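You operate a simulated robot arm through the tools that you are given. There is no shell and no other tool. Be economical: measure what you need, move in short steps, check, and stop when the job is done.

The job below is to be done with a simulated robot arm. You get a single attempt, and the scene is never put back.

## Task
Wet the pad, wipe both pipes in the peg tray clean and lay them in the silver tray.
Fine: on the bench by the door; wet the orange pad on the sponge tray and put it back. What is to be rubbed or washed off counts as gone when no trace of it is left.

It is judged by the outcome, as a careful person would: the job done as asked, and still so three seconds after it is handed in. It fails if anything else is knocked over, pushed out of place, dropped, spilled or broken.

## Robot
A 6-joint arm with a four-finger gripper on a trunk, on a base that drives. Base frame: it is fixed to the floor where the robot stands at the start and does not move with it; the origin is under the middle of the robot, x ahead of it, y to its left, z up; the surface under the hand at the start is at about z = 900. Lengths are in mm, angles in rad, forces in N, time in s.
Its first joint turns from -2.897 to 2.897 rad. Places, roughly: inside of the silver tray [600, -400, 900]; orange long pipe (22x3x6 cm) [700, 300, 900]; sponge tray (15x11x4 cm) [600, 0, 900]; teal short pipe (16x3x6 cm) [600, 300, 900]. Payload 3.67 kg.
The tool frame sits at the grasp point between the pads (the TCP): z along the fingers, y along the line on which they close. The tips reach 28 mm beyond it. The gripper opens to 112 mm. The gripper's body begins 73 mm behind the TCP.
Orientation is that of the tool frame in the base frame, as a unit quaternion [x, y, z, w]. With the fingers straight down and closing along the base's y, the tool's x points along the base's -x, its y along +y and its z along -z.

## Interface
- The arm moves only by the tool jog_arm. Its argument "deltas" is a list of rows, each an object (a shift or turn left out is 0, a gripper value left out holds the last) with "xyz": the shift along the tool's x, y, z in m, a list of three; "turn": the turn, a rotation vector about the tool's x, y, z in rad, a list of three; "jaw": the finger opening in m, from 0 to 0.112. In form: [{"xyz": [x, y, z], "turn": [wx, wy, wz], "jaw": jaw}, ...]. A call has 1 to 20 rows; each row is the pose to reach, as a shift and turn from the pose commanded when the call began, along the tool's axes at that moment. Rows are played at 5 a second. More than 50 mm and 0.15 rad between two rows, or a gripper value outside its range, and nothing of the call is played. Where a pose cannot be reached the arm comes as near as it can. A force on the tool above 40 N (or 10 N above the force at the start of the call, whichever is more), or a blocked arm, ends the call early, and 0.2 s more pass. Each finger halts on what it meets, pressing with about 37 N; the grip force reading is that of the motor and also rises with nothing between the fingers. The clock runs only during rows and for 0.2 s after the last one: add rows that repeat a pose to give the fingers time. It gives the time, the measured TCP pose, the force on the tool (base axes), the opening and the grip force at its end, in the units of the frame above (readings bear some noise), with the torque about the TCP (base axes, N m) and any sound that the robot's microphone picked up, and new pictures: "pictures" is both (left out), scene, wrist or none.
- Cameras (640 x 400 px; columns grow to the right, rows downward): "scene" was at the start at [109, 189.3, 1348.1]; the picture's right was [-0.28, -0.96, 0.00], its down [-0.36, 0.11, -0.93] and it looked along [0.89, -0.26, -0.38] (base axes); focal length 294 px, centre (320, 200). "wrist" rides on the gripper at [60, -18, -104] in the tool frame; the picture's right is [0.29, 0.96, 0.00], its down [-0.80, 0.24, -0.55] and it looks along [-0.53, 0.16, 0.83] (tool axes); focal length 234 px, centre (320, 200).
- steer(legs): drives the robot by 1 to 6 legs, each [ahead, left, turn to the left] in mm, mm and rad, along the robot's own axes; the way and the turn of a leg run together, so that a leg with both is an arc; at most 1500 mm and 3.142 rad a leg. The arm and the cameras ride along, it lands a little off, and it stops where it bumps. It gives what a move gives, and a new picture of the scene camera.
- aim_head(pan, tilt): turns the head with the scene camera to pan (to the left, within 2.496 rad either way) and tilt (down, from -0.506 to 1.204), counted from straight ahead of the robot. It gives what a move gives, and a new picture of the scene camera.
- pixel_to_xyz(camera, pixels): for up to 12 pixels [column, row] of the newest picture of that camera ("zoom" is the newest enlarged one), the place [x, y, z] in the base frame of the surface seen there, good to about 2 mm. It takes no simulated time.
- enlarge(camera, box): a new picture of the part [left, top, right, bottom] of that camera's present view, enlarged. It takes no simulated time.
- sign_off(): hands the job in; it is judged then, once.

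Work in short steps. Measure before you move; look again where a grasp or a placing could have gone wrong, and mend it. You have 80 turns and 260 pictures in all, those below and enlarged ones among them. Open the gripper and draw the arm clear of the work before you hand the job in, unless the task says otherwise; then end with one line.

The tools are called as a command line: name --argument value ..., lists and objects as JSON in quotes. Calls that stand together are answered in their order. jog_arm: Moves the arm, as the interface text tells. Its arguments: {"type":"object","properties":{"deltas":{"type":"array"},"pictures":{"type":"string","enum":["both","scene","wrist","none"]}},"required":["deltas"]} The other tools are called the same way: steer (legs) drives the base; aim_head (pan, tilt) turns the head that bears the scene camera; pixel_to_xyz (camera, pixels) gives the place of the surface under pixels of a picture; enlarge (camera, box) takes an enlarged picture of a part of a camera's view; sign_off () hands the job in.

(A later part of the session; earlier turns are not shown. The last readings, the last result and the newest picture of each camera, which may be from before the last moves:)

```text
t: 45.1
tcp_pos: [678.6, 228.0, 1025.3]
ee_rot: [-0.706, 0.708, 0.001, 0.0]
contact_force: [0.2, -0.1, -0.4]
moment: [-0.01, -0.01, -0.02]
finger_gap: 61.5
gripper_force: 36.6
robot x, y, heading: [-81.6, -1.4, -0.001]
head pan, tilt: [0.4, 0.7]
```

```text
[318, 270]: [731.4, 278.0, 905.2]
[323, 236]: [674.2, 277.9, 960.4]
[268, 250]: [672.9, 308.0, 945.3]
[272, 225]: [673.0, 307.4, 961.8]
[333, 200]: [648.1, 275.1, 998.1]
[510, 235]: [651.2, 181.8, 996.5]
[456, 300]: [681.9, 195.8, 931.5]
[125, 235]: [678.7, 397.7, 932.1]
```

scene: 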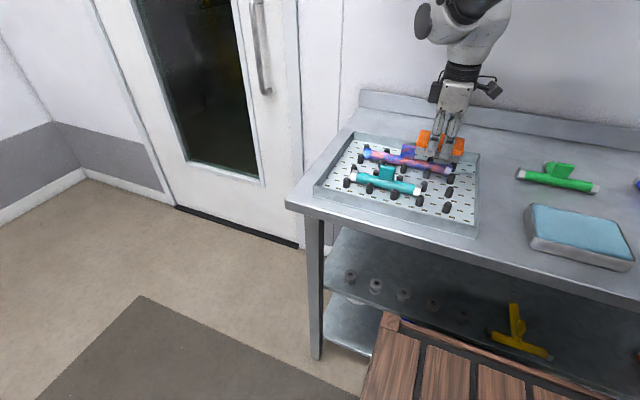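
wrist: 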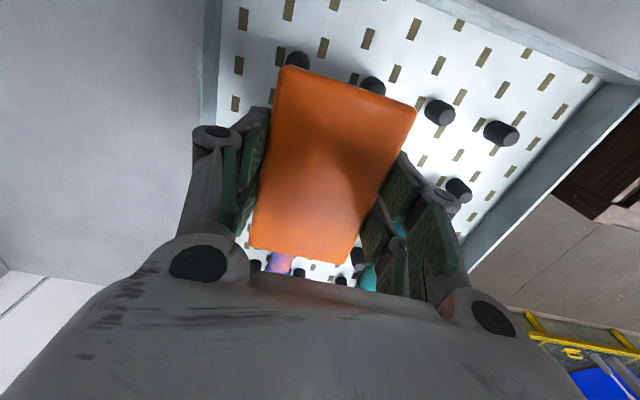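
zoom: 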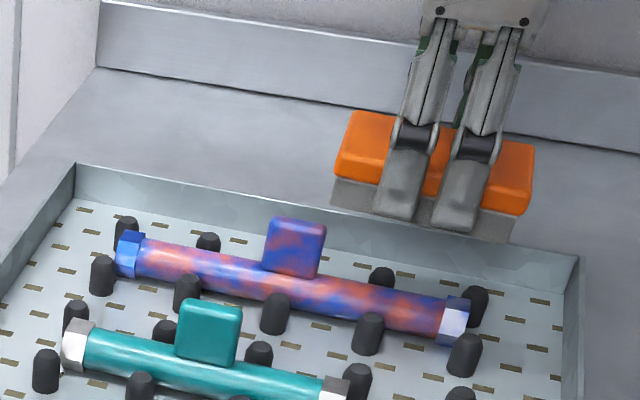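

Tee spans y 277–308 and the pad ended at 276. I shift 9 mm right, lower to contact, and rub in 22 mm strokes (y 219→197).

jog_arm --deltas '[{"xyz": [0.009, 0, 0]}, {"xyz": [0.009, 0, 0.035]}, {"xyz": [0.009, 0, 0.052]}, {"xyz": [0.009, 0, 0.057]}, {"xyz": [0.009, 0, 0.059]}, {"xyz": [0.031, 0, 0.059]}, {"xyz": [0.009, 0, 0.059]}, {"xyz": [0.031, 0, 0.059]}, {"xyz": [0.009, 0, 0.059]}, {"xyz": [0.031, 0, 0.059]}, {"xyz": [0.009, 0, 0.059]}, {"xyz": [0.031, 0, 0.059]}, {"xyz": [0.009, 0, 0.059]}, {"xyz": [0.031, 0, 0.059]}, {"xyz": [0.009, 0, 0.059]}, {"xyz": [0.031, 0, 0.059]}, {"xyz": [0.009, 0, 0.059]}, {"xyz": [0.031, 0, 0.059]}, {"xyz": [0.009, 0, 0.059]}]' --pictures "none"

enlarge --camera "scene" --box '[355, 120, 475, 200]'

```text
t: 49.1
tcp_pos: [679.7, 220.3, 967.6]
ee_rot: [0.707, -0.707, 0.0, -0.001]
contact_force: [0.0, -2.0, 5.2]
moment: [-0.18, 0.01, 0.06]
finger_gap: 61.5
gripper_force: 36.6
robot x, y, heading: [-76.9, -2.6, 0.005]
head pan, tilt: [0.4, 0.7]
```

```text
5.00 times, centred on (415, 160) of scene
```

zoom: 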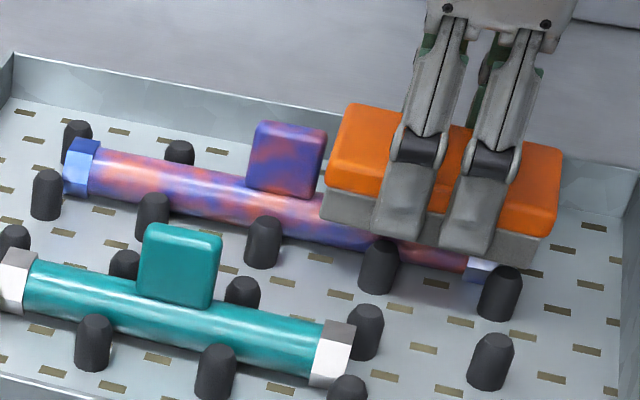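

It is fading, but pressure is just 5 N. I press 2.5 mm deeper and keep rubbing.

jog_arm --deltas '[{"xyz": [0, 0, 0.0015]}, {"xyz": [0, 0, 0.0025]}, {"xyz": [0.022, 0, 0.0025]}, {"xyz": [0.0, 0, 0.0025]}, {"xyz": [0.022, 0, 0.0025]}, {"xyz": [0.0, 0, 0.0025]}, {"xyz": [0.022, 0, 0.0025]}, {"xyz": [0.0, 0, 0.0025]}, {"xyz": [0.022, 0, 0.0025]}, {"xyz": [0.0, 0, 0.0025]}, {"xyz": [0.022, 0, 0.0025]}, {"xyz": [0.0, 0, 0.0025]}, {"xyz": [0.022, 0, 0.0025]}, {"xyz": [0.0, 0, 0.0025]}, {"xyz": [0.022, 0, 0.0025]}, {"xyz": [0.0, 0, 0.0025]}, {"xyz": [0.022, 0, 0.0025]}, {"xyz": [0.0, 0, 0.0025]}]' --pictures "none"

enlarge --camera "scene" --box '[355, 120, 475, 200]'

```text
t: 52.9
tcp_pos: [679.3, 220.1, 965.4]
ee_rot: [0.707, -0.707, 0.0, 0.0]
contact_force: [-0.3, -0.8, -0.3]
moment: [0.01, -0.03, 0.01]
finger_gap: 61.7
gripper_force: 37.0
robot x, y, heading: [-76.1, -0.5, 0.002]
head pan, tilt: [0.4, 0.7]
```

```text
5.00 times, centred on (415, 160) of scene
```

zoom: 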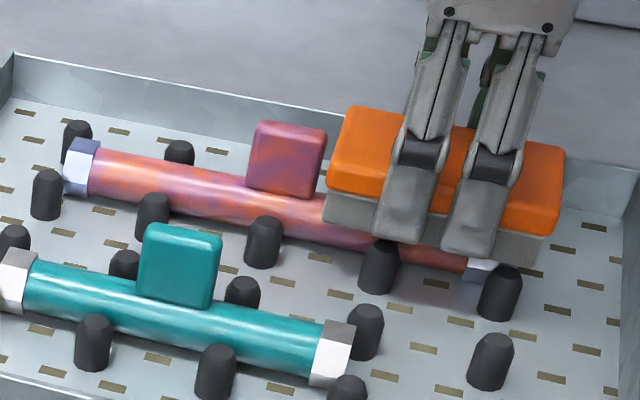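

Most is gone, but the force is now ~0, so the pad has shifted a little up in the grip. I press 3 mm lower and rub again.

jog_arm --deltas '[{"xyz": [0, 0, 0.0015]}, {"xyz": [0, 0, 0.003]}, {"xyz": [0.022, 0, 0.003]}, {"xyz": [0.0, 0, 0.003]}, {"xyz": [0.022, 0, 0.003]}, {"xyz": [0.0, 0, 0.003]}, {"xyz": [0.022, 0, 0.003]}, {"xyz": [0.0, 0, 0.003]}, {"xyz": [0.022, 0, 0.003]}, {"xyz": [0.0, 0, 0.003]}, {"xyz": [0.022, 0, 0.003]}, {"xyz": [0.0, 0, 0.003]}, {"xyz": [0.022, 0, 0.003]}, {"xyz": [0.0, 0, 0.003]}, {"xyz": [0.022, 0, 0.003]}, {"xyz": [0.0, 0, 0.003]}, {"xyz": [0.022, 0, 0.003]}, {"xyz": [0.0, 0, 0.003]}]' --pictures "none"

enlarge --camera "scene" --box '[355, 120, 475, 200]'

```text
t: 56.7
tcp_pos: [678.7, 218.6, 962.7]
ee_rot: [0.707, -0.707, 0.0, 0.0]
contact_force: [-1.0, -2.7, 5.7]
moment: [-0.33, 0.03, -0.03]
finger_gap: 61.2
gripper_force: 37.1
robot x, y, heading: [-80.3, 4.7, 0.001]
head pan, tilt: [0.4, 0.7]
```

```text
5.00 times, centred on (415, 160) of scene
```

zoom: 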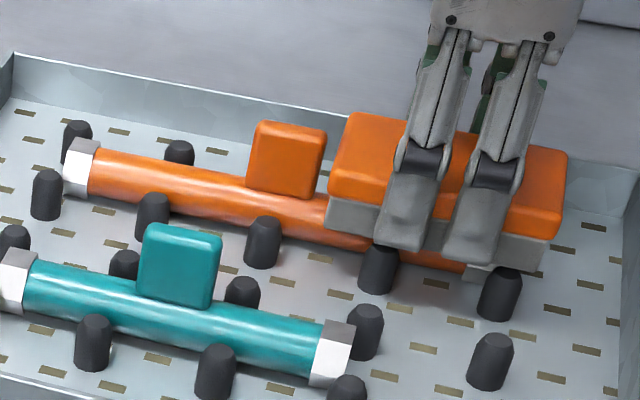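

Clean now, as the hex ends are grey and no blue shows. One more round of strokes for margin, then lift high.

jog_arm --deltas '[{"xyz": [0, 0, 0.001]}, {"xyz": [0.022, 0, 0.001]}, {"xyz": [0.0, 0, 0.001]}, {"xyz": [0.022, 0, 0.001]}, {"xyz": [0.0, 0, 0.001]}, {"xyz": [0.022, 0, 0.001]}, {"xyz": [0.0, 0, 0.001]}, {"xyz": [0.022, 0, 0.001]}, {"xyz": [0.0, 0, 0.001]}, {"xyz": [0.022, 0, 0.001]}, {"xyz": [0.0, 0, 0.001]}, {"xyz": [0.005, 0, -0.04]}, {"xyz": [0.005, 0, -0.08]}, {"xyz": [0.005, 0, -0.12]}, {"xyz": [0.005, 0, -0.12]}]'

enlarge --camera "scene" --box '[345, 130, 475, 210]'

enlarge --camera "scene" --box '[390, 40, 500, 140]'

```text
t: 59.9
tcp_pos: [676.8, 218.2, 1081.7]
ee_rot: [0.707, -0.707, 0.0, 0.0]
contact_force: [-0.3, 0.7, -0.7]
moment: [-0.01, -0.01, -0.04]
finger_gap: 61.4
gripper_force: 36.8
robot x, y, heading: [-78.3, 5.1, 0.001]
head pan, tilt: [0.4, 0.7]
```

scene: 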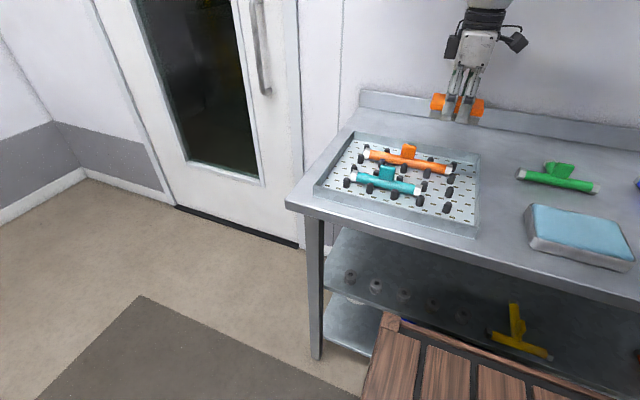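
wrist: 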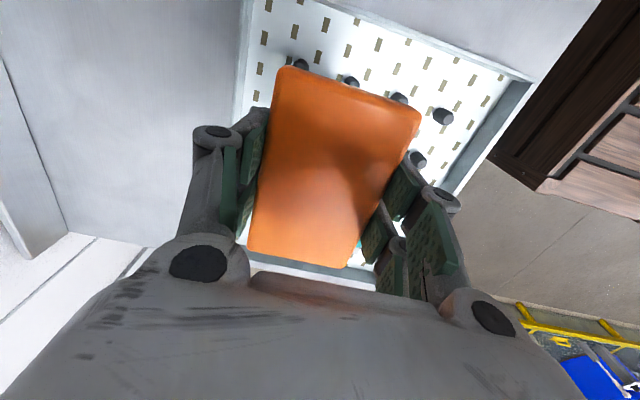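

```text
4.92 times, centred on (410, 170) of scene
```

zoom: 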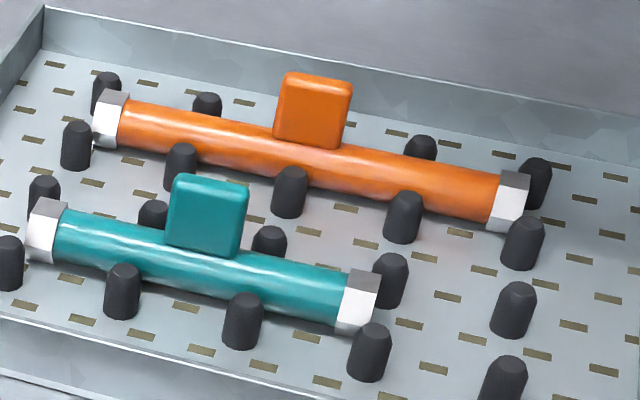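

```text
4.00 times, centred on (445, 90) of scene
```

zoom: 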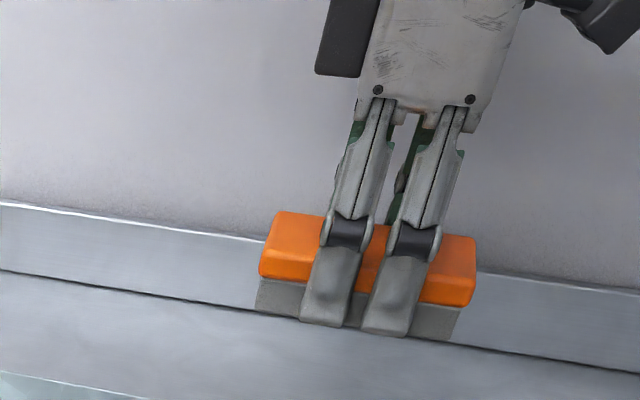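

Both pipes are clean. The pad slid up slightly so its bottom is about flush with the fingertips. I carry it back above its original spot (538, −191), turning it back.

jog_arm --deltas '[{"xyz": [0.037, 0.0127, 0], "turn": [0, 0, 0.143]}, {"xyz": [0.074, 0.0255, 0], "turn": [0, 0, 0.286]}, {"xyz": [0.112, 0.038, 0], "turn": [0, 0, 0.428]}, {"xyz": [0.149, 0.051, 0], "turn": [0, 0, 0.571]}, {"xyz": [0.186, 0.064, 0], "turn": [0, 0, 0.714]}, {"xyz": [0.223, 0.076, 0], "turn": [0, 0, 0.857]}, {"xyz": [0.26, 0.089, 0], "turn": [0, 0, 1.0]}, {"xyz": [0.297, 0.102, 0], "turn": [0, 0, 1.142]}, {"xyz": [0.335, 0.115, 0], "turn": [0, 0, 1.285]}, {"xyz": [0.372, 0.127, 0], "turn": [0, 0, 1.428]}, {"xyz": [0.409, 0.14, 0], "turn": [0, 0, 1.571]}, {"xyz": [0.409, 0.14, 0.045], "turn": [0, 0, 1.571]}, {"xyz": [0.409, 0.14, 0.09], "turn": [0, 0, 1.571]}, {"xyz": [0.409, 0.14, 0.135], "turn": [0, 0, 1.571]}, {"xyz": [0.409, 0.14, 0.135], "turn": [0, 0, 1.571]}]' --pictures "wrist"

aim_head --pan -0.3 --tilt 0.7

enlarge --camera "scene" --box '[320, 100, 480, 220]'

```text
t: 63.1
tcp_pos: [537.2, -193.7, 946.6]
ee_rot: [0.0, 1.0, 0.0, 0.0]
contact_force: [0.1, 0.1, -2.0]
moment: [0.0, 0.0, 0.01]
finger_gap: 61.3
gripper_force: 36.4
robot x, y, heading: [-79.6, -5.0, 0.003]
head pan, tilt: [0.4, 0.7]
```

wrist: 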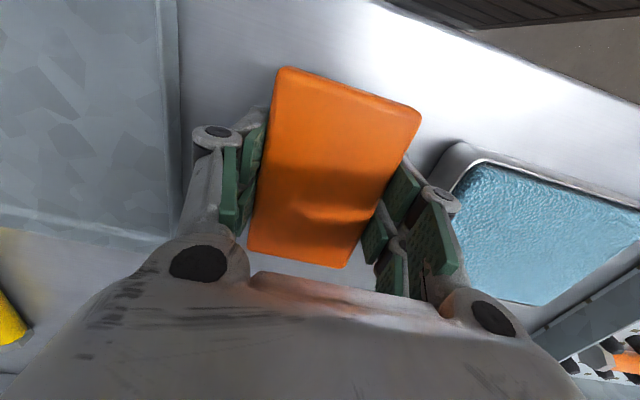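

```text
t: 64.1
tcp_pos: [536.8, -194.2, 947.1]
ee_rot: [-0.001, 1.0, 0.0, 0.0]
contact_force: [-0.4, -0.2, -0.9]
moment: [0.04, -0.01, -0.02]
finger_gap: 61.4
gripper_force: 37.1
robot x, y, heading: [-77.3, -0.9, 0.002]
head pan, tilt: [-0.3, 0.7]
```

scene: 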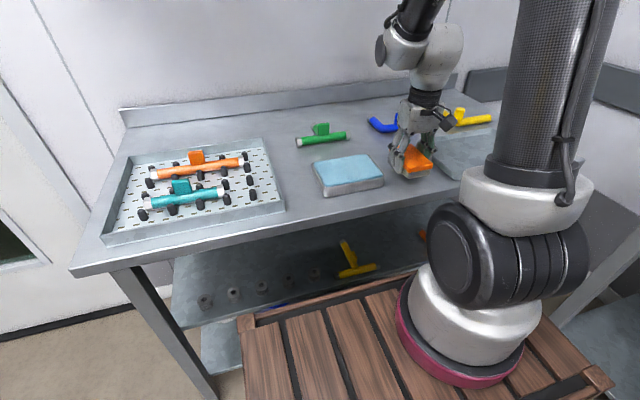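

```text
3.33 times, centred on (400, 160) of scene
```

zoom: 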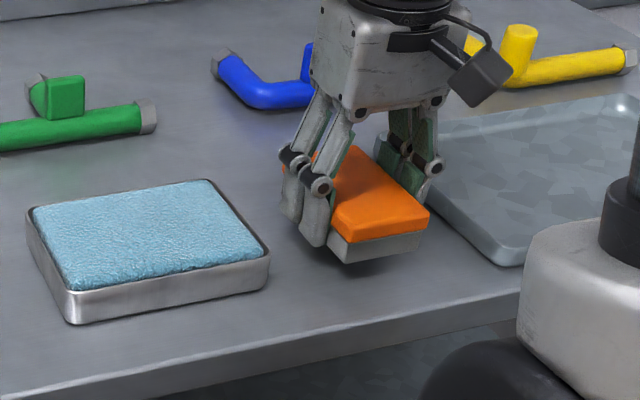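

Hovering level above its place. I lower to near the bench (tips at ≈ 902), nudge +2 mm in y, then open and rise.

jog_arm --deltas '[{"xyz": [-0.001, 0.003, 0.008]}, {"xyz": [-0.001, 0.003, 0.012]}, {"xyz": [-0.001, 0.003, 0.014]}, {"xyz": [-0.001, 0.003, 0.016]}, {"xyz": [-0.001, 0.003, 0.016]}]' --pictures "none"

enlarge --camera "scene" --box '[370, 130, 450, 190]'

```text
t: 65.3
tcp_pos: [539.1, -190.8, 931.1]
ee_rot: [0.0, 1.0, 0.0, 0.0]
contact_force: [0.8, 0.4, -1.7]
moment: [0.0, 0.02, 0.04]
finger_gap: 61.6
gripper_force: 37.3
robot x, y, heading: [-78.4, -0.3, 0.0]
head pan, tilt: [-0.3, 0.7]
```

```text
6.67 times, centred on (410, 160) of scene
```

zoom: 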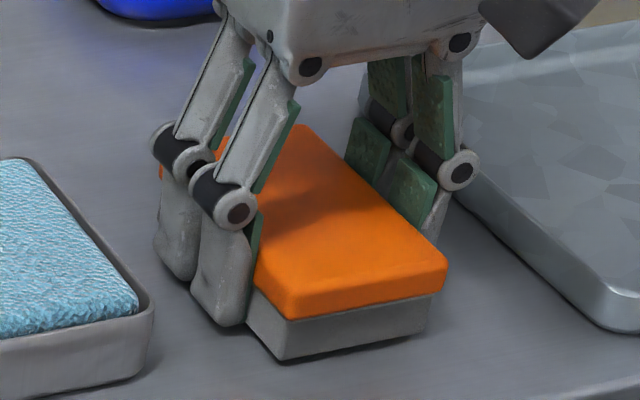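

No contact yet, so the pad is 1–2 mm above the bench. I lower 2 mm more, open gently, and rise.

jog_arm --deltas '[{"xyz": [0, 0, 0.001]}, {"xyz": [0, 0, 0.002]}, {"xyz": [0, 0, 0.002], "jaw": 0.065}, {"xyz": [0, 0, 0.002], "jaw": 0.075}, {"xyz": [0, 0, 0.002], "jaw": 0.085}, {"xyz": [0, 0, 0.002], "jaw": 0.085}, {"xyz": [0, 0, -0.03], "jaw": 0.085}, {"xyz": [0, 0, -0.07], "jaw": 0.085}, {"xyz": [0, 0, -0.11], "jaw": 0.085}, {"xyz": [0, 0, -0.15], "jaw": 0.085}]'

pixel_to_xyz --camera "wrist" --pixels '[[320, 120]]'

```text
t: 67.5
tcp_pos: [537.4, -192.3, 1082.5]
ee_rot: [0.0, 1.0, 0.0, 0.0]
contact_force: [0.0, 0.2, -0.3]
moment: [0.0, 0.03, -0.01]
finger_gap: 85.1
gripper_force: 0.0
robot x, y, heading: [-78.5, -1.9, -0.001]
head pan, tilt: [-0.3, 0.7]
```

scene: 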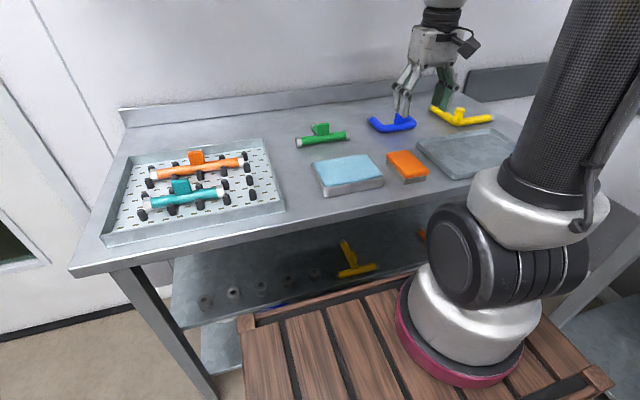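
wrist: 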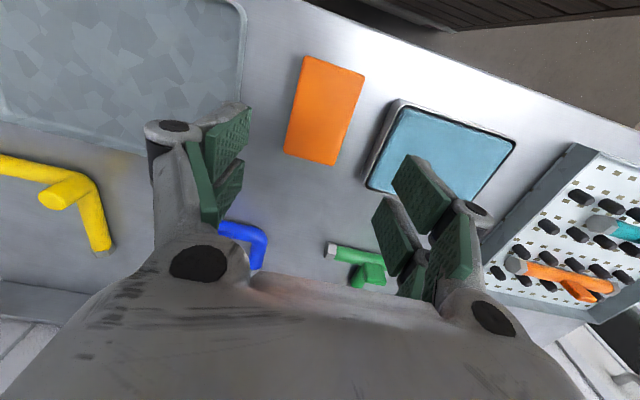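

```text
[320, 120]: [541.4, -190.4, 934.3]
```

The pad is back in its place, flat. Now I measure the silver tray (scene and wrist points).

pixel_to_xyz --camera "wrist" --pixels '[[240, 10], [228, 100], [215, 80], [120, 60], [20, 20], [20, 110], [120, 135], [205, 10]]'

aim_head --pan -0.75 --tilt 0.6

```text
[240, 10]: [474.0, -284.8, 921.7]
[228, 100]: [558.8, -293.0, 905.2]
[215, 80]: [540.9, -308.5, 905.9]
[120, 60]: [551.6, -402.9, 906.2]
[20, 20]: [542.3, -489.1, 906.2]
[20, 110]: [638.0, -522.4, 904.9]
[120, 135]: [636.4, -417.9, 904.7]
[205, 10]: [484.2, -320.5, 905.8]
```

```text
t: 68.4
tcp_pos: [537.0, -192.0, 1082.1]
ee_rot: [-0.001, 1.0, 0.0, 0.0]
contact_force: [0.8, 0.4, 0.6]
moment: [-0.01, -0.03, 0.01]
finger_gap: 84.9
gripper_force: 0.1
robot x, y, heading: [-80.9, -1.1, -0.004]
head pan, tilt: [-0.75, 0.6]
```

scene: 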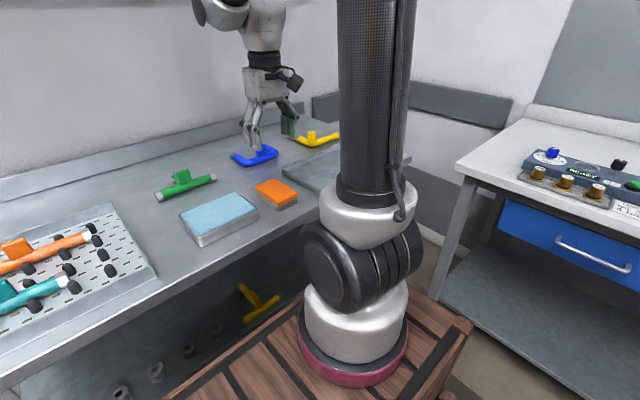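

I move over the silver tray for a proper look at its extent.

jog_arm --deltas '[{"xyz": [-0.01, -0.048, 0]}, {"xyz": [-0.02, -0.096, 0]}, {"xyz": [-0.03, -0.144, -0.02]}, {"xyz": [-0.03, -0.192, -0.05]}, {"xyz": [-0.03, -0.208, -0.08]}, {"xyz": [-0.03, -0.208, -0.1]}, {"xyz": [-0.03, -0.208, -0.1]}]' --pictures "wrist"

```text
refused: row 3 steps farther than a row can; nothing moved
```

Row spacing was slightly too large; I repeat with smaller steps.

jog_arm --deltas '[{"xyz": [-0.008, -0.044, 0]}, {"xyz": [-0.016, -0.088, 0]}, {"xyz": [-0.023, -0.13, -0.02]}, {"xyz": [-0.028, -0.165, -0.05]}, {"xyz": [-0.03, -0.195, -0.08]}, {"xyz": [-0.03, -0.208, -0.1]}, {"xyz": [-0.03, -0.208, -0.1]}]' --pictures "wrist"

```text
t: 70.0
tcp_pos: [568.7, -399.2, 1182.7]
ee_rot: [0.0, 1.0, 0.0, 0.0]
contact_force: [-0.3, 0.0, -0.5]
moment: [-0.02, 0.01, 0.04]
finger_gap: 85.4
gripper_force: 0.0
robot x, y, heading: [-78.2, 1.2, 0.002]
head pan, tilt: [-0.75, 0.6]
```

wrist: 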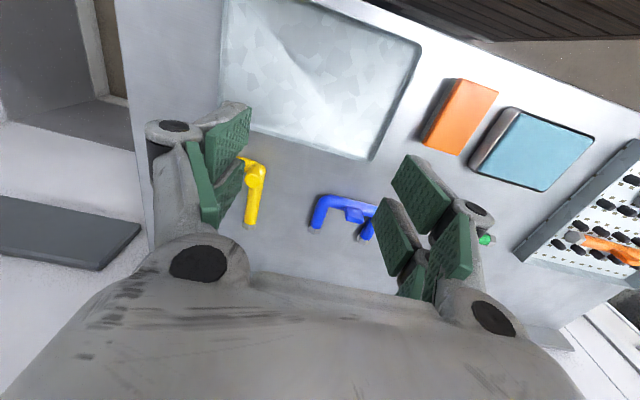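

The whole tray is now visible; I measure its corners near (418,45), (370,158), (250,125), (225,20), and (330,8).

pixel_to_xyz --camera "wrist" --pixels '[[416, 45], [408, 55], [369, 155], [360, 148], [254, 128], [255, 120], [222, 60], [230, 50], [310, 12], [400, 42], [240, 20], [320, 90]]'

```text
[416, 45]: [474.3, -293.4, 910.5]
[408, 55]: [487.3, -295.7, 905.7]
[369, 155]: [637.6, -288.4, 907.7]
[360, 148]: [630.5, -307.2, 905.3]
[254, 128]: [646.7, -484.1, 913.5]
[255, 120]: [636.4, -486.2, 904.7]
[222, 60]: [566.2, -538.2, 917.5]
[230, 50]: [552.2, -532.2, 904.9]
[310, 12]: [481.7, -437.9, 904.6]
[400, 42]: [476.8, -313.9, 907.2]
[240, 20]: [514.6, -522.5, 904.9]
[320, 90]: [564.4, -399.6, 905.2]
```

Tray floor: x 480–638, y −295…−535, z 905; both pipes fit along y with no turn. I go to hover over the teal tee (≈ 570, 320).

jog_arm --deltas '[{"xyz": [0, 0.045, 0]}, {"xyz": [0, 0.09, 0]}, {"xyz": [0, 0.135, 0]}, {"xyz": [0, 0.18, 0]}, {"xyz": [0, 0.225, 0]}, {"xyz": [0, 0.27, 0]}, {"xyz": [0, 0.315, 0]}, {"xyz": [0, 0.36, 0]}, {"xyz": [0, 0.405, 0]}, {"xyz": [0, 0.45, 0]}, {"xyz": [0, 0.495, 0]}, {"xyz": [0, 0.54, 0]}, {"xyz": [0, 0.585, 0.01]}, {"xyz": [0, 0.63, 0.03]}, {"xyz": [0, 0.67, 0.055]}, {"xyz": [0, 0.7, 0.09]}, {"xyz": [0, 0.72, 0.12]}, {"xyz": [0, 0.72, 0.12]}]' --pictures "wrist"

aim_head --pan 0.4 --tilt 0.7

enlarge --camera "wrist" --box '[240, 60, 400, 160]'

```text
t: 73.8
tcp_pos: [568.8, 321.3, 1061.3]
ee_rot: [0.0, 1.0, 0.0, 0.0]
contact_force: [0.7, -0.5, -0.1]
moment: [0.05, 0.0, 0.03]
finger_gap: 85.3
gripper_force: 0.0
robot x, y, heading: [-81.5, -1.8, 0.001]
head pan, tilt: [-0.75, 0.6]
```

wrist: 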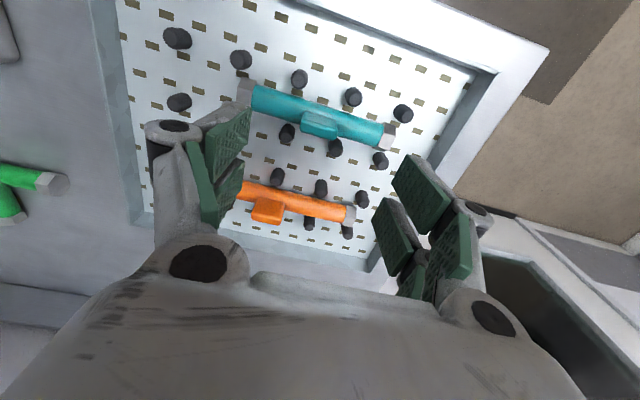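

```text
t: 75.2
tcp_pos: [569.9, 321.2, 1061.0]
ee_rot: [0.0, 1.0, -0.001, 0.0]
contact_force: [-1.2, -0.6, -0.7]
moment: [-0.04, -0.01, 0.0]
finger_gap: 85.0
gripper_force: 0.0
robot x, y, heading: [-77.7, -4.3, -0.0]
head pan, tilt: [0.4, 0.7]
```

scene: 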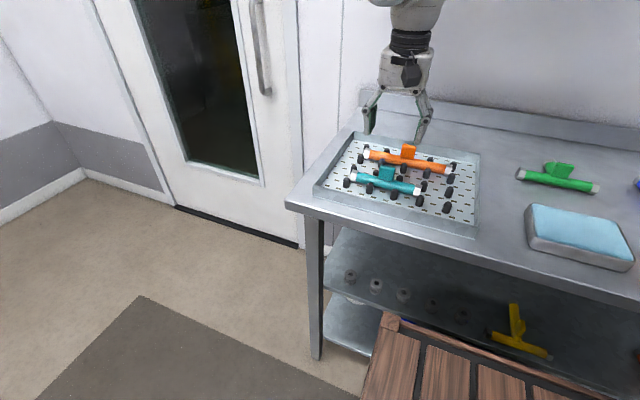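

```text
4.00 times, centred on (320, 110) of wrist
```

zoom: 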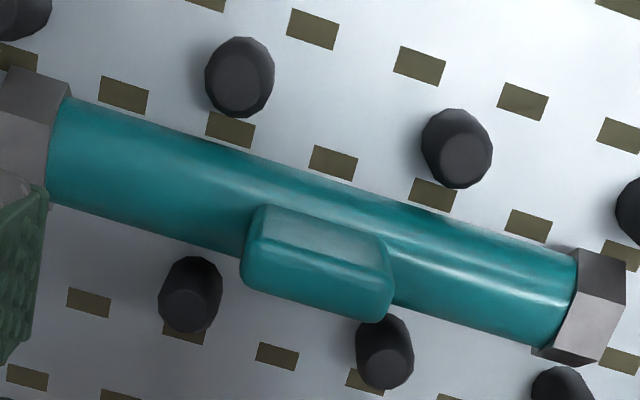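

I measure the teal tee's top face in this zoom.

pixel_to_xyz --camera "zoom" --pixels '[[260, 255], [380, 290], [255, 275], [375, 310], [315, 275], [318, 295], [265, 215], [375, 250], [316, 230], [60, 110], [600, 330]]'

enlarge --camera "scene" --box '[345, 120, 475, 210]'

```text
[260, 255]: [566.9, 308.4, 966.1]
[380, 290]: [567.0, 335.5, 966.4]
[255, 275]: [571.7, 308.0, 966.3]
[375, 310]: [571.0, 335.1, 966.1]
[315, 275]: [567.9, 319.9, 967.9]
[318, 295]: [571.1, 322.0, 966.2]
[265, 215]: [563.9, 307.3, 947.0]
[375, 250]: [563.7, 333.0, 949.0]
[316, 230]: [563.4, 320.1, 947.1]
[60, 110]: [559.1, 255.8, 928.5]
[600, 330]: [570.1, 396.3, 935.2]
```

```text
4.44 times, centred on (410, 165) of scene
```

zoom: 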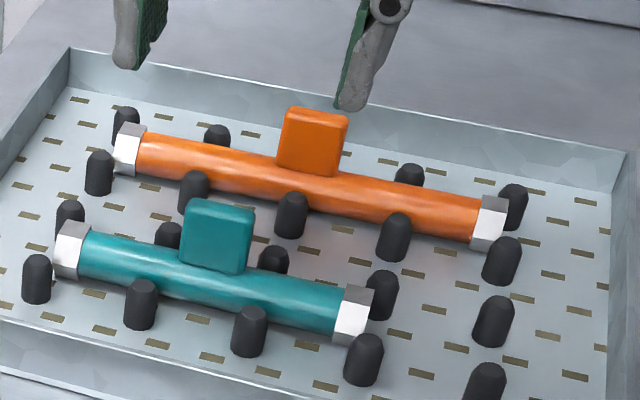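

The teal tee is a slab, y 306–337, x ≈ 563–577, top z 966. I descend to TCP z 965 (tips at 937, above the pipe), close along y, and lift.

jog_arm --deltas '[{"xyz": [-0.001, 0, 0.045]}, {"xyz": [-0.001, 0, 0.08]}, {"xyz": [-0.001, 0, 0.096]}, {"xyz": [-0.001, 0, 0.096]}, {"xyz": [-0.001, 0, 0.096], "jaw": 0.04}, {"xyz": [-0.001, 0, 0.096], "jaw": 0.0}, {"xyz": [-0.001, 0, 0.096], "jaw": 0.0}, {"xyz": [-0.001, 0, 0.096], "jaw": 0.0}, {"xyz": [-0.001, 0, 0.08], "jaw": 0.0}, {"xyz": [-0.001, 0, 0.05], "jaw": 0.0}, {"xyz": [-0.001, 0, 0.01], "jaw": 0.0}, {"xyz": [-0.001, 0, -0.03], "jaw": 0.0}, {"xyz": [-0.001, 0, -0.03], "jaw": 0.0}]'

enlarge --camera "scene" --box '[330, 60, 490, 200]'

```text
t: 78.0
tcp_pos: [570.3, 321.7, 1090.9]
ee_rot: [0.0, 1.0, -0.001, 0.0]
contact_force: [0.6, -0.2, -0.9]
moment: [-0.01, 0.03, -0.02]
finger_gap: 33.2
gripper_force: 37.3
robot x, y, heading: [-79.3, -3.3, 0.002]
head pan, tilt: [0.4, 0.7]
```

scene: 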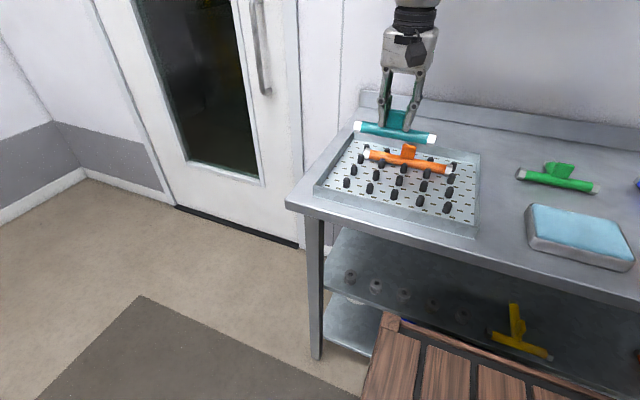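
wrist: 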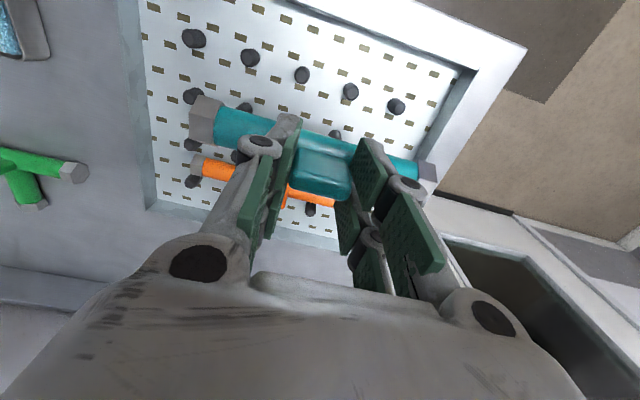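

```text
2.86 times, centred on (410, 130) of scene
```

zoom: 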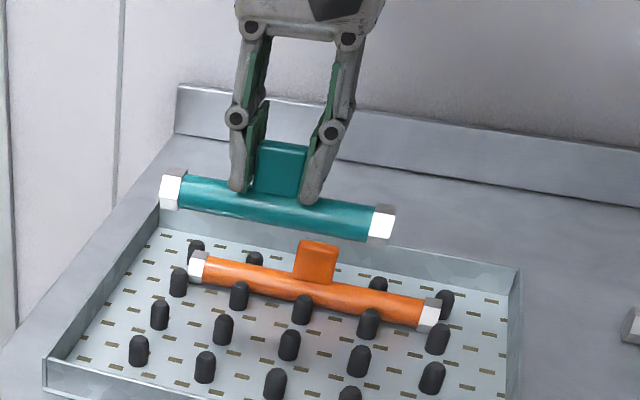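

The teal pipe is held level. I carry it over to the silver tray, hovering at (598, −416).

jog_arm --deltas '[{"xyz": [-0.001, -0.02, -0.01]}, {"xyz": [-0.003, -0.065, -0.01]}, {"xyz": [-0.005, -0.11, -0.01]}, {"xyz": [-0.007, -0.155, -0.01]}, {"xyz": [-0.008, -0.2, -0.01]}, {"xyz": [-0.01, -0.245, -0.01]}, {"xyz": [-0.012, -0.29, -0.01]}, {"xyz": [-0.014, -0.335, -0.01]}, {"xyz": [-0.015, -0.38, -0.01]}, {"xyz": [-0.017, -0.425, -0.01]}, {"xyz": [-0.019, -0.47, -0.01]}, {"xyz": [-0.02, -0.515, -0.01]}, {"xyz": [-0.022, -0.56, -0.01]}, {"xyz": [-0.024, -0.605, -0.01]}, {"xyz": [-0.026, -0.65, -0.01]}, {"xyz": [-0.028, -0.695, 0.0]}, {"xyz": [-0.028, -0.725, 0.02]}, {"xyz": [-0.028, -0.738, 0.05]}, {"xyz": [-0.028, -0.738, 0.08]}, {"xyz": [-0.028, -0.738, 0.08]}]'

aim_head --pan -0.45 --tilt 0.6

enlarge --camera "wrist" --box '[100, 0, 500, 250]'

```text
t: 82.2
tcp_pos: [598.9, -418.6, 1010.4]
ee_rot: [0.0, 1.0, 0.0, 0.0]
contact_force: [-0.7, 0.2, -1.7]
moment: [-0.02, 0.06, -0.01]
finger_gap: 33.3
gripper_force: 36.8
robot x, y, heading: [-78.7, -2.0, -0.0]
head pan, tilt: [0.4, 0.7]
```

scene: 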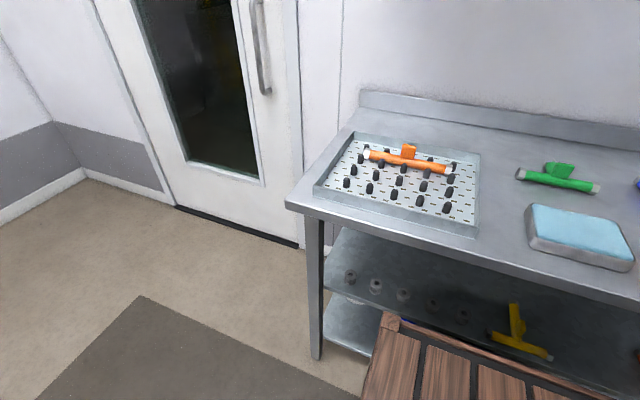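
wrist: 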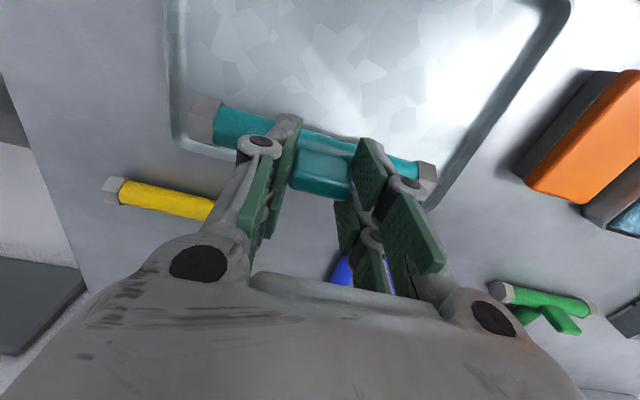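

```text
t: 83.4
tcp_pos: [600.2, -419.9, 1010.5]
ee_rot: [0.0, 1.0, 0.0, 0.001]
contact_force: [0.7, 0.1, -1.9]
moment: [-0.01, 0.02, 0.0]
finger_gap: 33.1
gripper_force: 36.4
robot x, y, heading: [-79.4, -0.9, 0.001]
head pan, tilt: [-0.45, 0.6]
```

scene: 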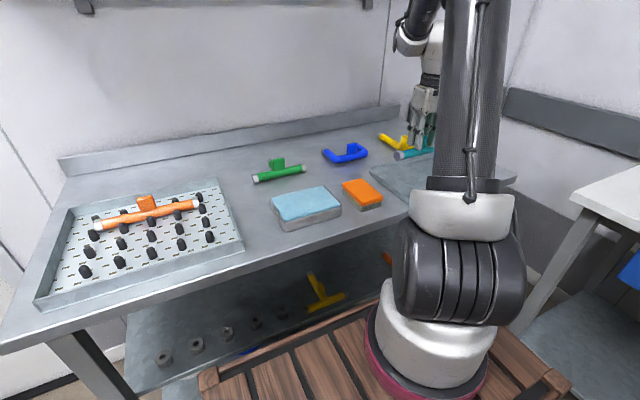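

```text
1.60 times, centred on (300, 125) of wrist
```

zoom: 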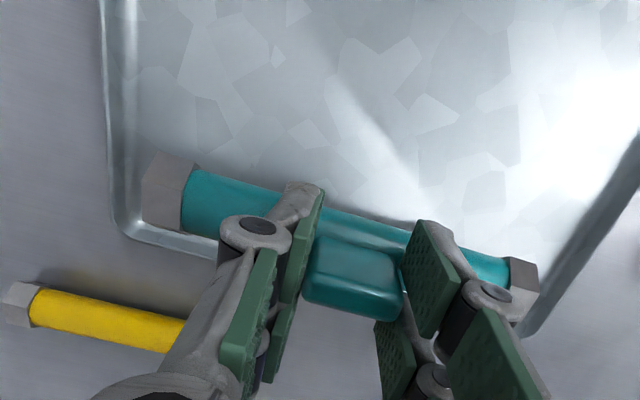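

Inside the tray with margin. I lower in small steps to contact (expected TCP z ≈ 968).

jog_arm --deltas '[{"xyz": [0.002, 0.002, 0.025]}, {"xyz": [0.002, 0.002, 0.036]}, {"xyz": [0.002, 0.002, 0.039]}, {"xyz": [0.002, 0.002, 0.041]}, {"xyz": [0.002, 0.002, 0.0425]}, {"xyz": [0.002, 0.002, 0.0425]}]' --pictures "wrist"

```text
t: 84.8
tcp_pos: [596.7, -417.3, 968.5]
ee_rot: [0.0, 1.0, 0.0, 0.0]
contact_force: [-0.5, -0.4, -1.5]
moment: [-0.01, -0.02, 0.02]
finger_gap: 33.2
gripper_force: 37.1
robot x, y, heading: [-77.3, -1.5, -0.0]
head pan, tilt: [-0.45, 0.6]
```

wrist: 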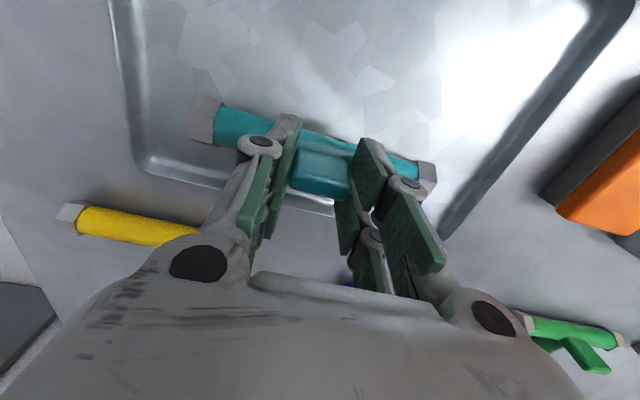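

No contact yet (−1.5 N is the pipe's weight). I go down in 1 mm steps, up to 5 mm.

jog_arm --deltas '[{"xyz": [0, 0, 0.001]}, {"xyz": [0, 0, 0.002]}, {"xyz": [0, 0, 0.003]}, {"xyz": [0, 0, 0.003]}]' --pictures "none"

```text
t: 85.8
tcp_pos: [596.6, -415.7, 965.0]
ee_rot: [0.0, 1.0, 0.0, 0.0]
contact_force: [0.0, 0.4, -1.3]
moment: [0.03, 0.01, 0.03]
finger_gap: 33.2
gripper_force: 37.1
robot x, y, heading: [-81.0, 0.6, 0.001]
head pan, tilt: [-0.45, 0.6]
```

Still free. I continue in 1 mm steps.

jog_arm --deltas '[{"xyz": [0, 0, 0.001]}, {"xyz": [0, 0, 0.002]}, {"xyz": [0, 0, 0.002]}]' --pictures "none"

enlarge --camera "scene" --box '[370, 90, 470, 190]'

```text
t: 86.6
tcp_pos: [596.4, -415.6, 962.9]
ee_rot: [0.0, 1.0, 0.0, 0.0]
contact_force: [0.2, -0.1, -1.8]
moment: [-0.04, -0.01, 0.0]
finger_gap: 33.2
gripper_force: 36.7
robot x, y, heading: [-75.2, -3.1, -0.007]
head pan, tilt: [-0.45, 0.6]
```

```text
4.00 times, centred on (420, 140) of scene
```

zoom: 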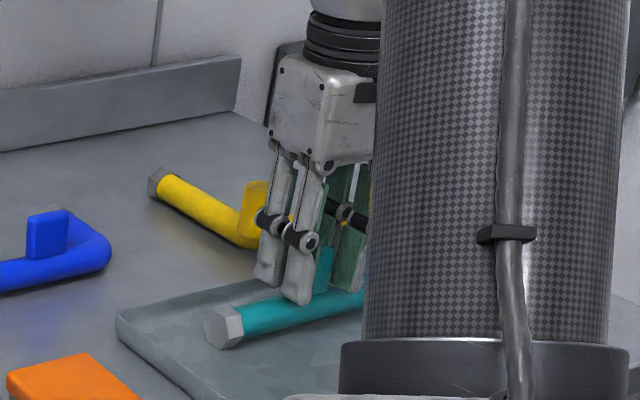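

I measure the pipe's top and hex end against the tray floor.

pixel_to_xyz --camera "zoom" --pixels '[[262, 306], [225, 308], [226, 330], [222, 347], [218, 352], [215, 362], [250, 350]]'

enlarge --camera "scene" --box '[393, 145, 433, 170]'

```text
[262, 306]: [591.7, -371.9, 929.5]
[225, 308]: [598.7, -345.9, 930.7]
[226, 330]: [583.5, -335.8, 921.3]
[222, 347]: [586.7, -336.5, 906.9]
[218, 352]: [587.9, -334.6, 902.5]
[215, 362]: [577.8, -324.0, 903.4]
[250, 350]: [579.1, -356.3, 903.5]
```

```text
16.00 times, centred on (413, 158) of scene
```

zoom: 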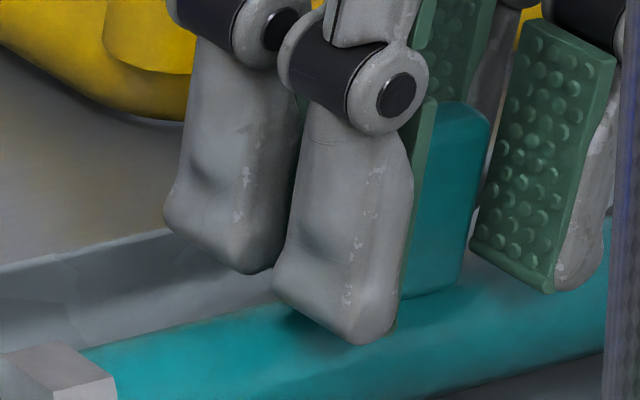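

Very close to the floor. I lower in further 1 mm steps up to 3 mm.

jog_arm --deltas '[{"xyz": [0, 0, 0.001]}, {"xyz": [0, 0, 0.002]}, {"xyz": [0, 0, 0.002]}]' --pictures "none"

```text
t: 87.4
tcp_pos: [595.8, -415.6, 962.7]
ee_rot: [0.0, 1.0, -0.002, 0.002]
contact_force: [2.6, 3.1, 28.1]
moment: [0.13, 0.12, -0.05]
finger_gap: 33.6
gripper_force: 37.2
robot x, y, heading: [-79.5, 1.2, -0.002]
head pan, tilt: [-0.45, 0.6]
```

Firm contact (28 N). I back off 1.5 mm, open gently and rise.

jog_arm --deltas '[{"xyz": [0, 0, -0.0015]}, {"xyz": [0, 0, -0.0015], "jaw": 0.04}, {"xyz": [0, 0, -0.0015], "jaw": 0.05}, {"xyz": [0, 0, -0.0015], "jaw": 0.06}, {"xyz": [0, 0, -0.0015], "jaw": 0.07}, {"xyz": [0, 0, -0.0015], "jaw": 0.075}, {"xyz": [0, 0, -0.03]}, {"xyz": [0, 0, -0.07]}, {"xyz": [0, 0, -0.11]}, {"xyz": [0, 0, -0.15]}, {"xyz": [0, 0, -0.19]}]' --pictures "wrist"

enlarge --camera "wrist" --box '[160, 0, 480, 200]'

```text
t: 89.8
tcp_pos: [596.8, -415.8, 1151.2]
ee_rot: [0.0, 1.0, 0.0, 0.0]
contact_force: [0.9, -0.5, -1.1]
moment: [0.02, 0.0, -0.03]
finger_gap: 75.2
gripper_force: 0.0
robot x, y, heading: [-79.5, 0.1, -0.002]
head pan, tilt: [-0.45, 0.6]
```

wrist: 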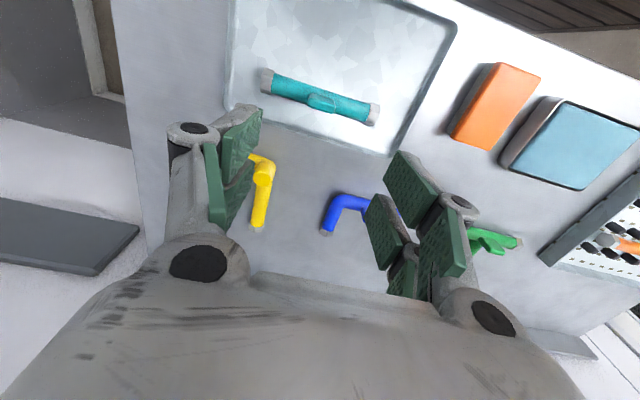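

```text
2.00 times, centred on (320, 100) of wrist
```

zoom: 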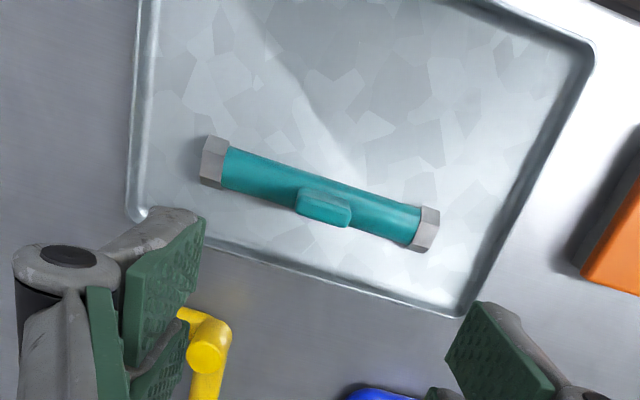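

The teal pipe lies upright and level in the tray. I measure the tray's floor limits at x ≈ 525, then move to the orange tee.

pixel_to_xyz --camera "zoom" --pixels '[[152, 60], [142, 100], [555, 100], [570, 75], [540, 130], [300, 12], [320, 205], [210, 165], [430, 230], [460, 305]]'

jog_arm --deltas '[{"xyz": [-0.005, 0.045, 0]}, {"xyz": [-0.01, 0.09, 0]}, {"xyz": [-0.015, 0.135, 0]}, {"xyz": [-0.02, 0.18, 0]}, {"xyz": [-0.025, 0.225, 0]}, {"xyz": [-0.03, 0.27, 0]}, {"xyz": [-0.035, 0.315, 0]}, {"xyz": [-0.04, 0.36, 0]}, {"xyz": [-0.045, 0.405, 0]}, {"xyz": [-0.05, 0.45, 0]}, {"xyz": [-0.055, 0.495, 0]}, {"xyz": [-0.06, 0.54, 0]}, {"xyz": [-0.065, 0.585, 0]}, {"xyz": [-0.07, 0.63, 0.01]}, {"xyz": [-0.077, 0.67, 0.03]}, {"xyz": [-0.082, 0.7, 0.065]}, {"xyz": [-0.083, 0.708, 0.095]}, {"xyz": [-0.083, 0.708, 0.095]}]' --pictures "wrist"

enlarge --camera "wrist" --box '[240, 60, 400, 160]'

```text
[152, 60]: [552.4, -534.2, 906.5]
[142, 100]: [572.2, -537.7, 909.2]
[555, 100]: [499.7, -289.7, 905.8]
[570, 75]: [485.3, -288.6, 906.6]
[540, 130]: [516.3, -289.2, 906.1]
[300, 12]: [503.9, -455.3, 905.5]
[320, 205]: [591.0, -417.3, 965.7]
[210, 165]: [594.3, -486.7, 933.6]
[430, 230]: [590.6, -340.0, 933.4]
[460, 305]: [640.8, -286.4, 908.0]
```

```text
t: 93.6
tcp_pos: [677.4, 292.4, 1056.4]
ee_rot: [0.0, 1.0, 0.0, -0.001]
contact_force: [0.1, 1.2, -0.2]
moment: [0.03, -0.05, 0.01]
finger_gap: 74.9
gripper_force: 0.0
robot x, y, heading: [-79.8, 1.1, 0.004]
head pan, tilt: [-0.45, 0.6]
```

wrist: 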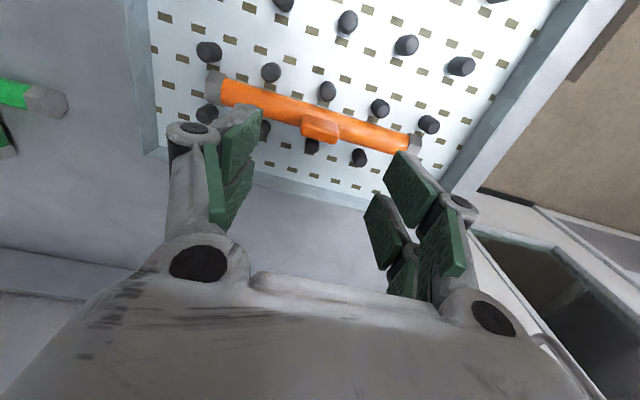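

```text
4.00 times, centred on (320, 110) of wrist
```

zoom: 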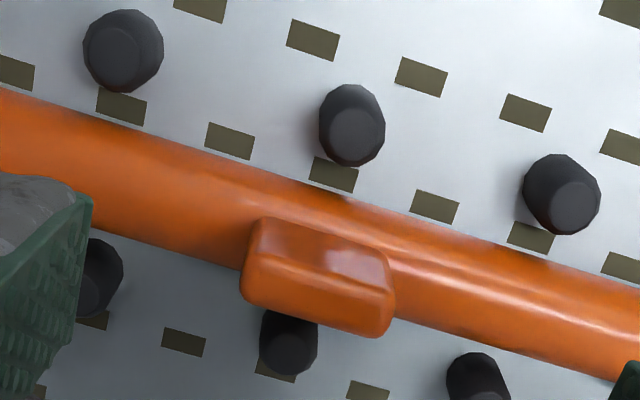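

I measure the orange tee's top.

pixel_to_xyz --camera "zoom" --pixels '[[252, 285], [385, 320], [258, 262], [385, 300], [318, 300], [320, 280], [262, 230], [380, 270]]'

```text
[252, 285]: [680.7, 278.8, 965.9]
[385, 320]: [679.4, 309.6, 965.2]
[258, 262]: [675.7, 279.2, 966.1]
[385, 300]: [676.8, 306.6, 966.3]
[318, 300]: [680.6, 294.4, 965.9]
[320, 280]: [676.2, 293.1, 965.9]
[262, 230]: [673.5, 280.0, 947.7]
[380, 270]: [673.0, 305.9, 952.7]
```

Centre ≈ (679, 293.5). I descend to TCP z ≈ 965, close, lift.

jog_arm --deltas '[{"xyz": [-0.001, 0.001, 0.045]}, {"xyz": [-0.001, 0.001, 0.08]}, {"xyz": [-0.001, 0.001, 0.092]}, {"xyz": [-0.001, 0.001, 0.092]}, {"xyz": [-0.001, 0.001, 0.092], "jaw": 0.04}, {"xyz": [-0.001, 0.001, 0.092], "jaw": 0.0}, {"xyz": [-0.001, 0.001, 0.092], "jaw": 0.0}, {"xyz": [-0.001, 0.001, 0.092], "jaw": 0.0}, {"xyz": [-0.001, 0.001, 0.075], "jaw": 0.0}, {"xyz": [-0.001, 0.001, 0.05], "jaw": 0.0}, {"xyz": [-0.001, 0.001, 0.01], "jaw": 0.0}, {"xyz": [-0.001, 0.001, -0.03], "jaw": 0.0}, {"xyz": [-0.001, 0.001, -0.03], "jaw": 0.0}]'

```text
t: 96.4
tcp_pos: [681.5, 297.2, 1085.3]
ee_rot: [0.0, 1.0, 0.0, 0.0]
contact_force: [-0.7, -0.3, -1.9]
moment: [0.01, 0.01, -0.04]
finger_gap: 33.6
gripper_force: 36.9
robot x, y, heading: [-80.4, 0.1, 0.006]
head pan, tilt: [-0.45, 0.6]
```

scene: 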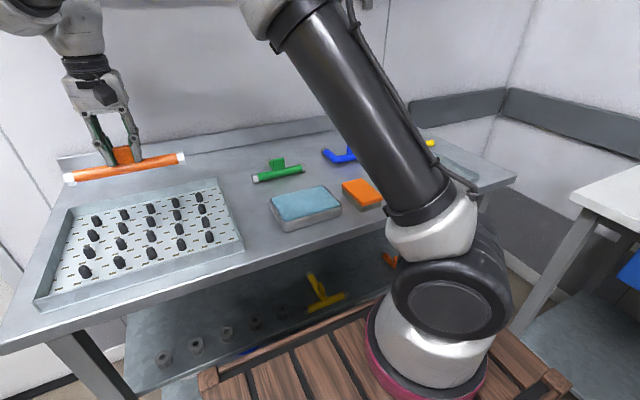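
wrist: 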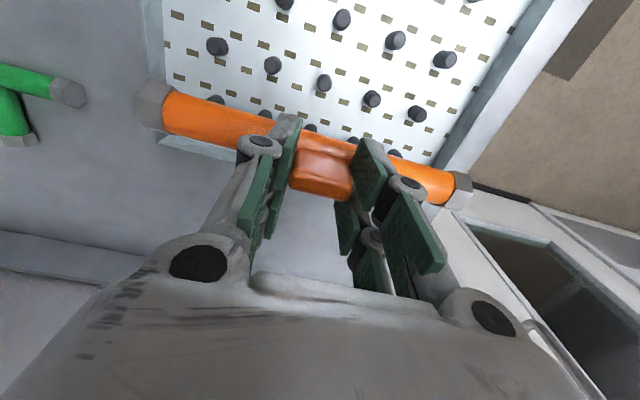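

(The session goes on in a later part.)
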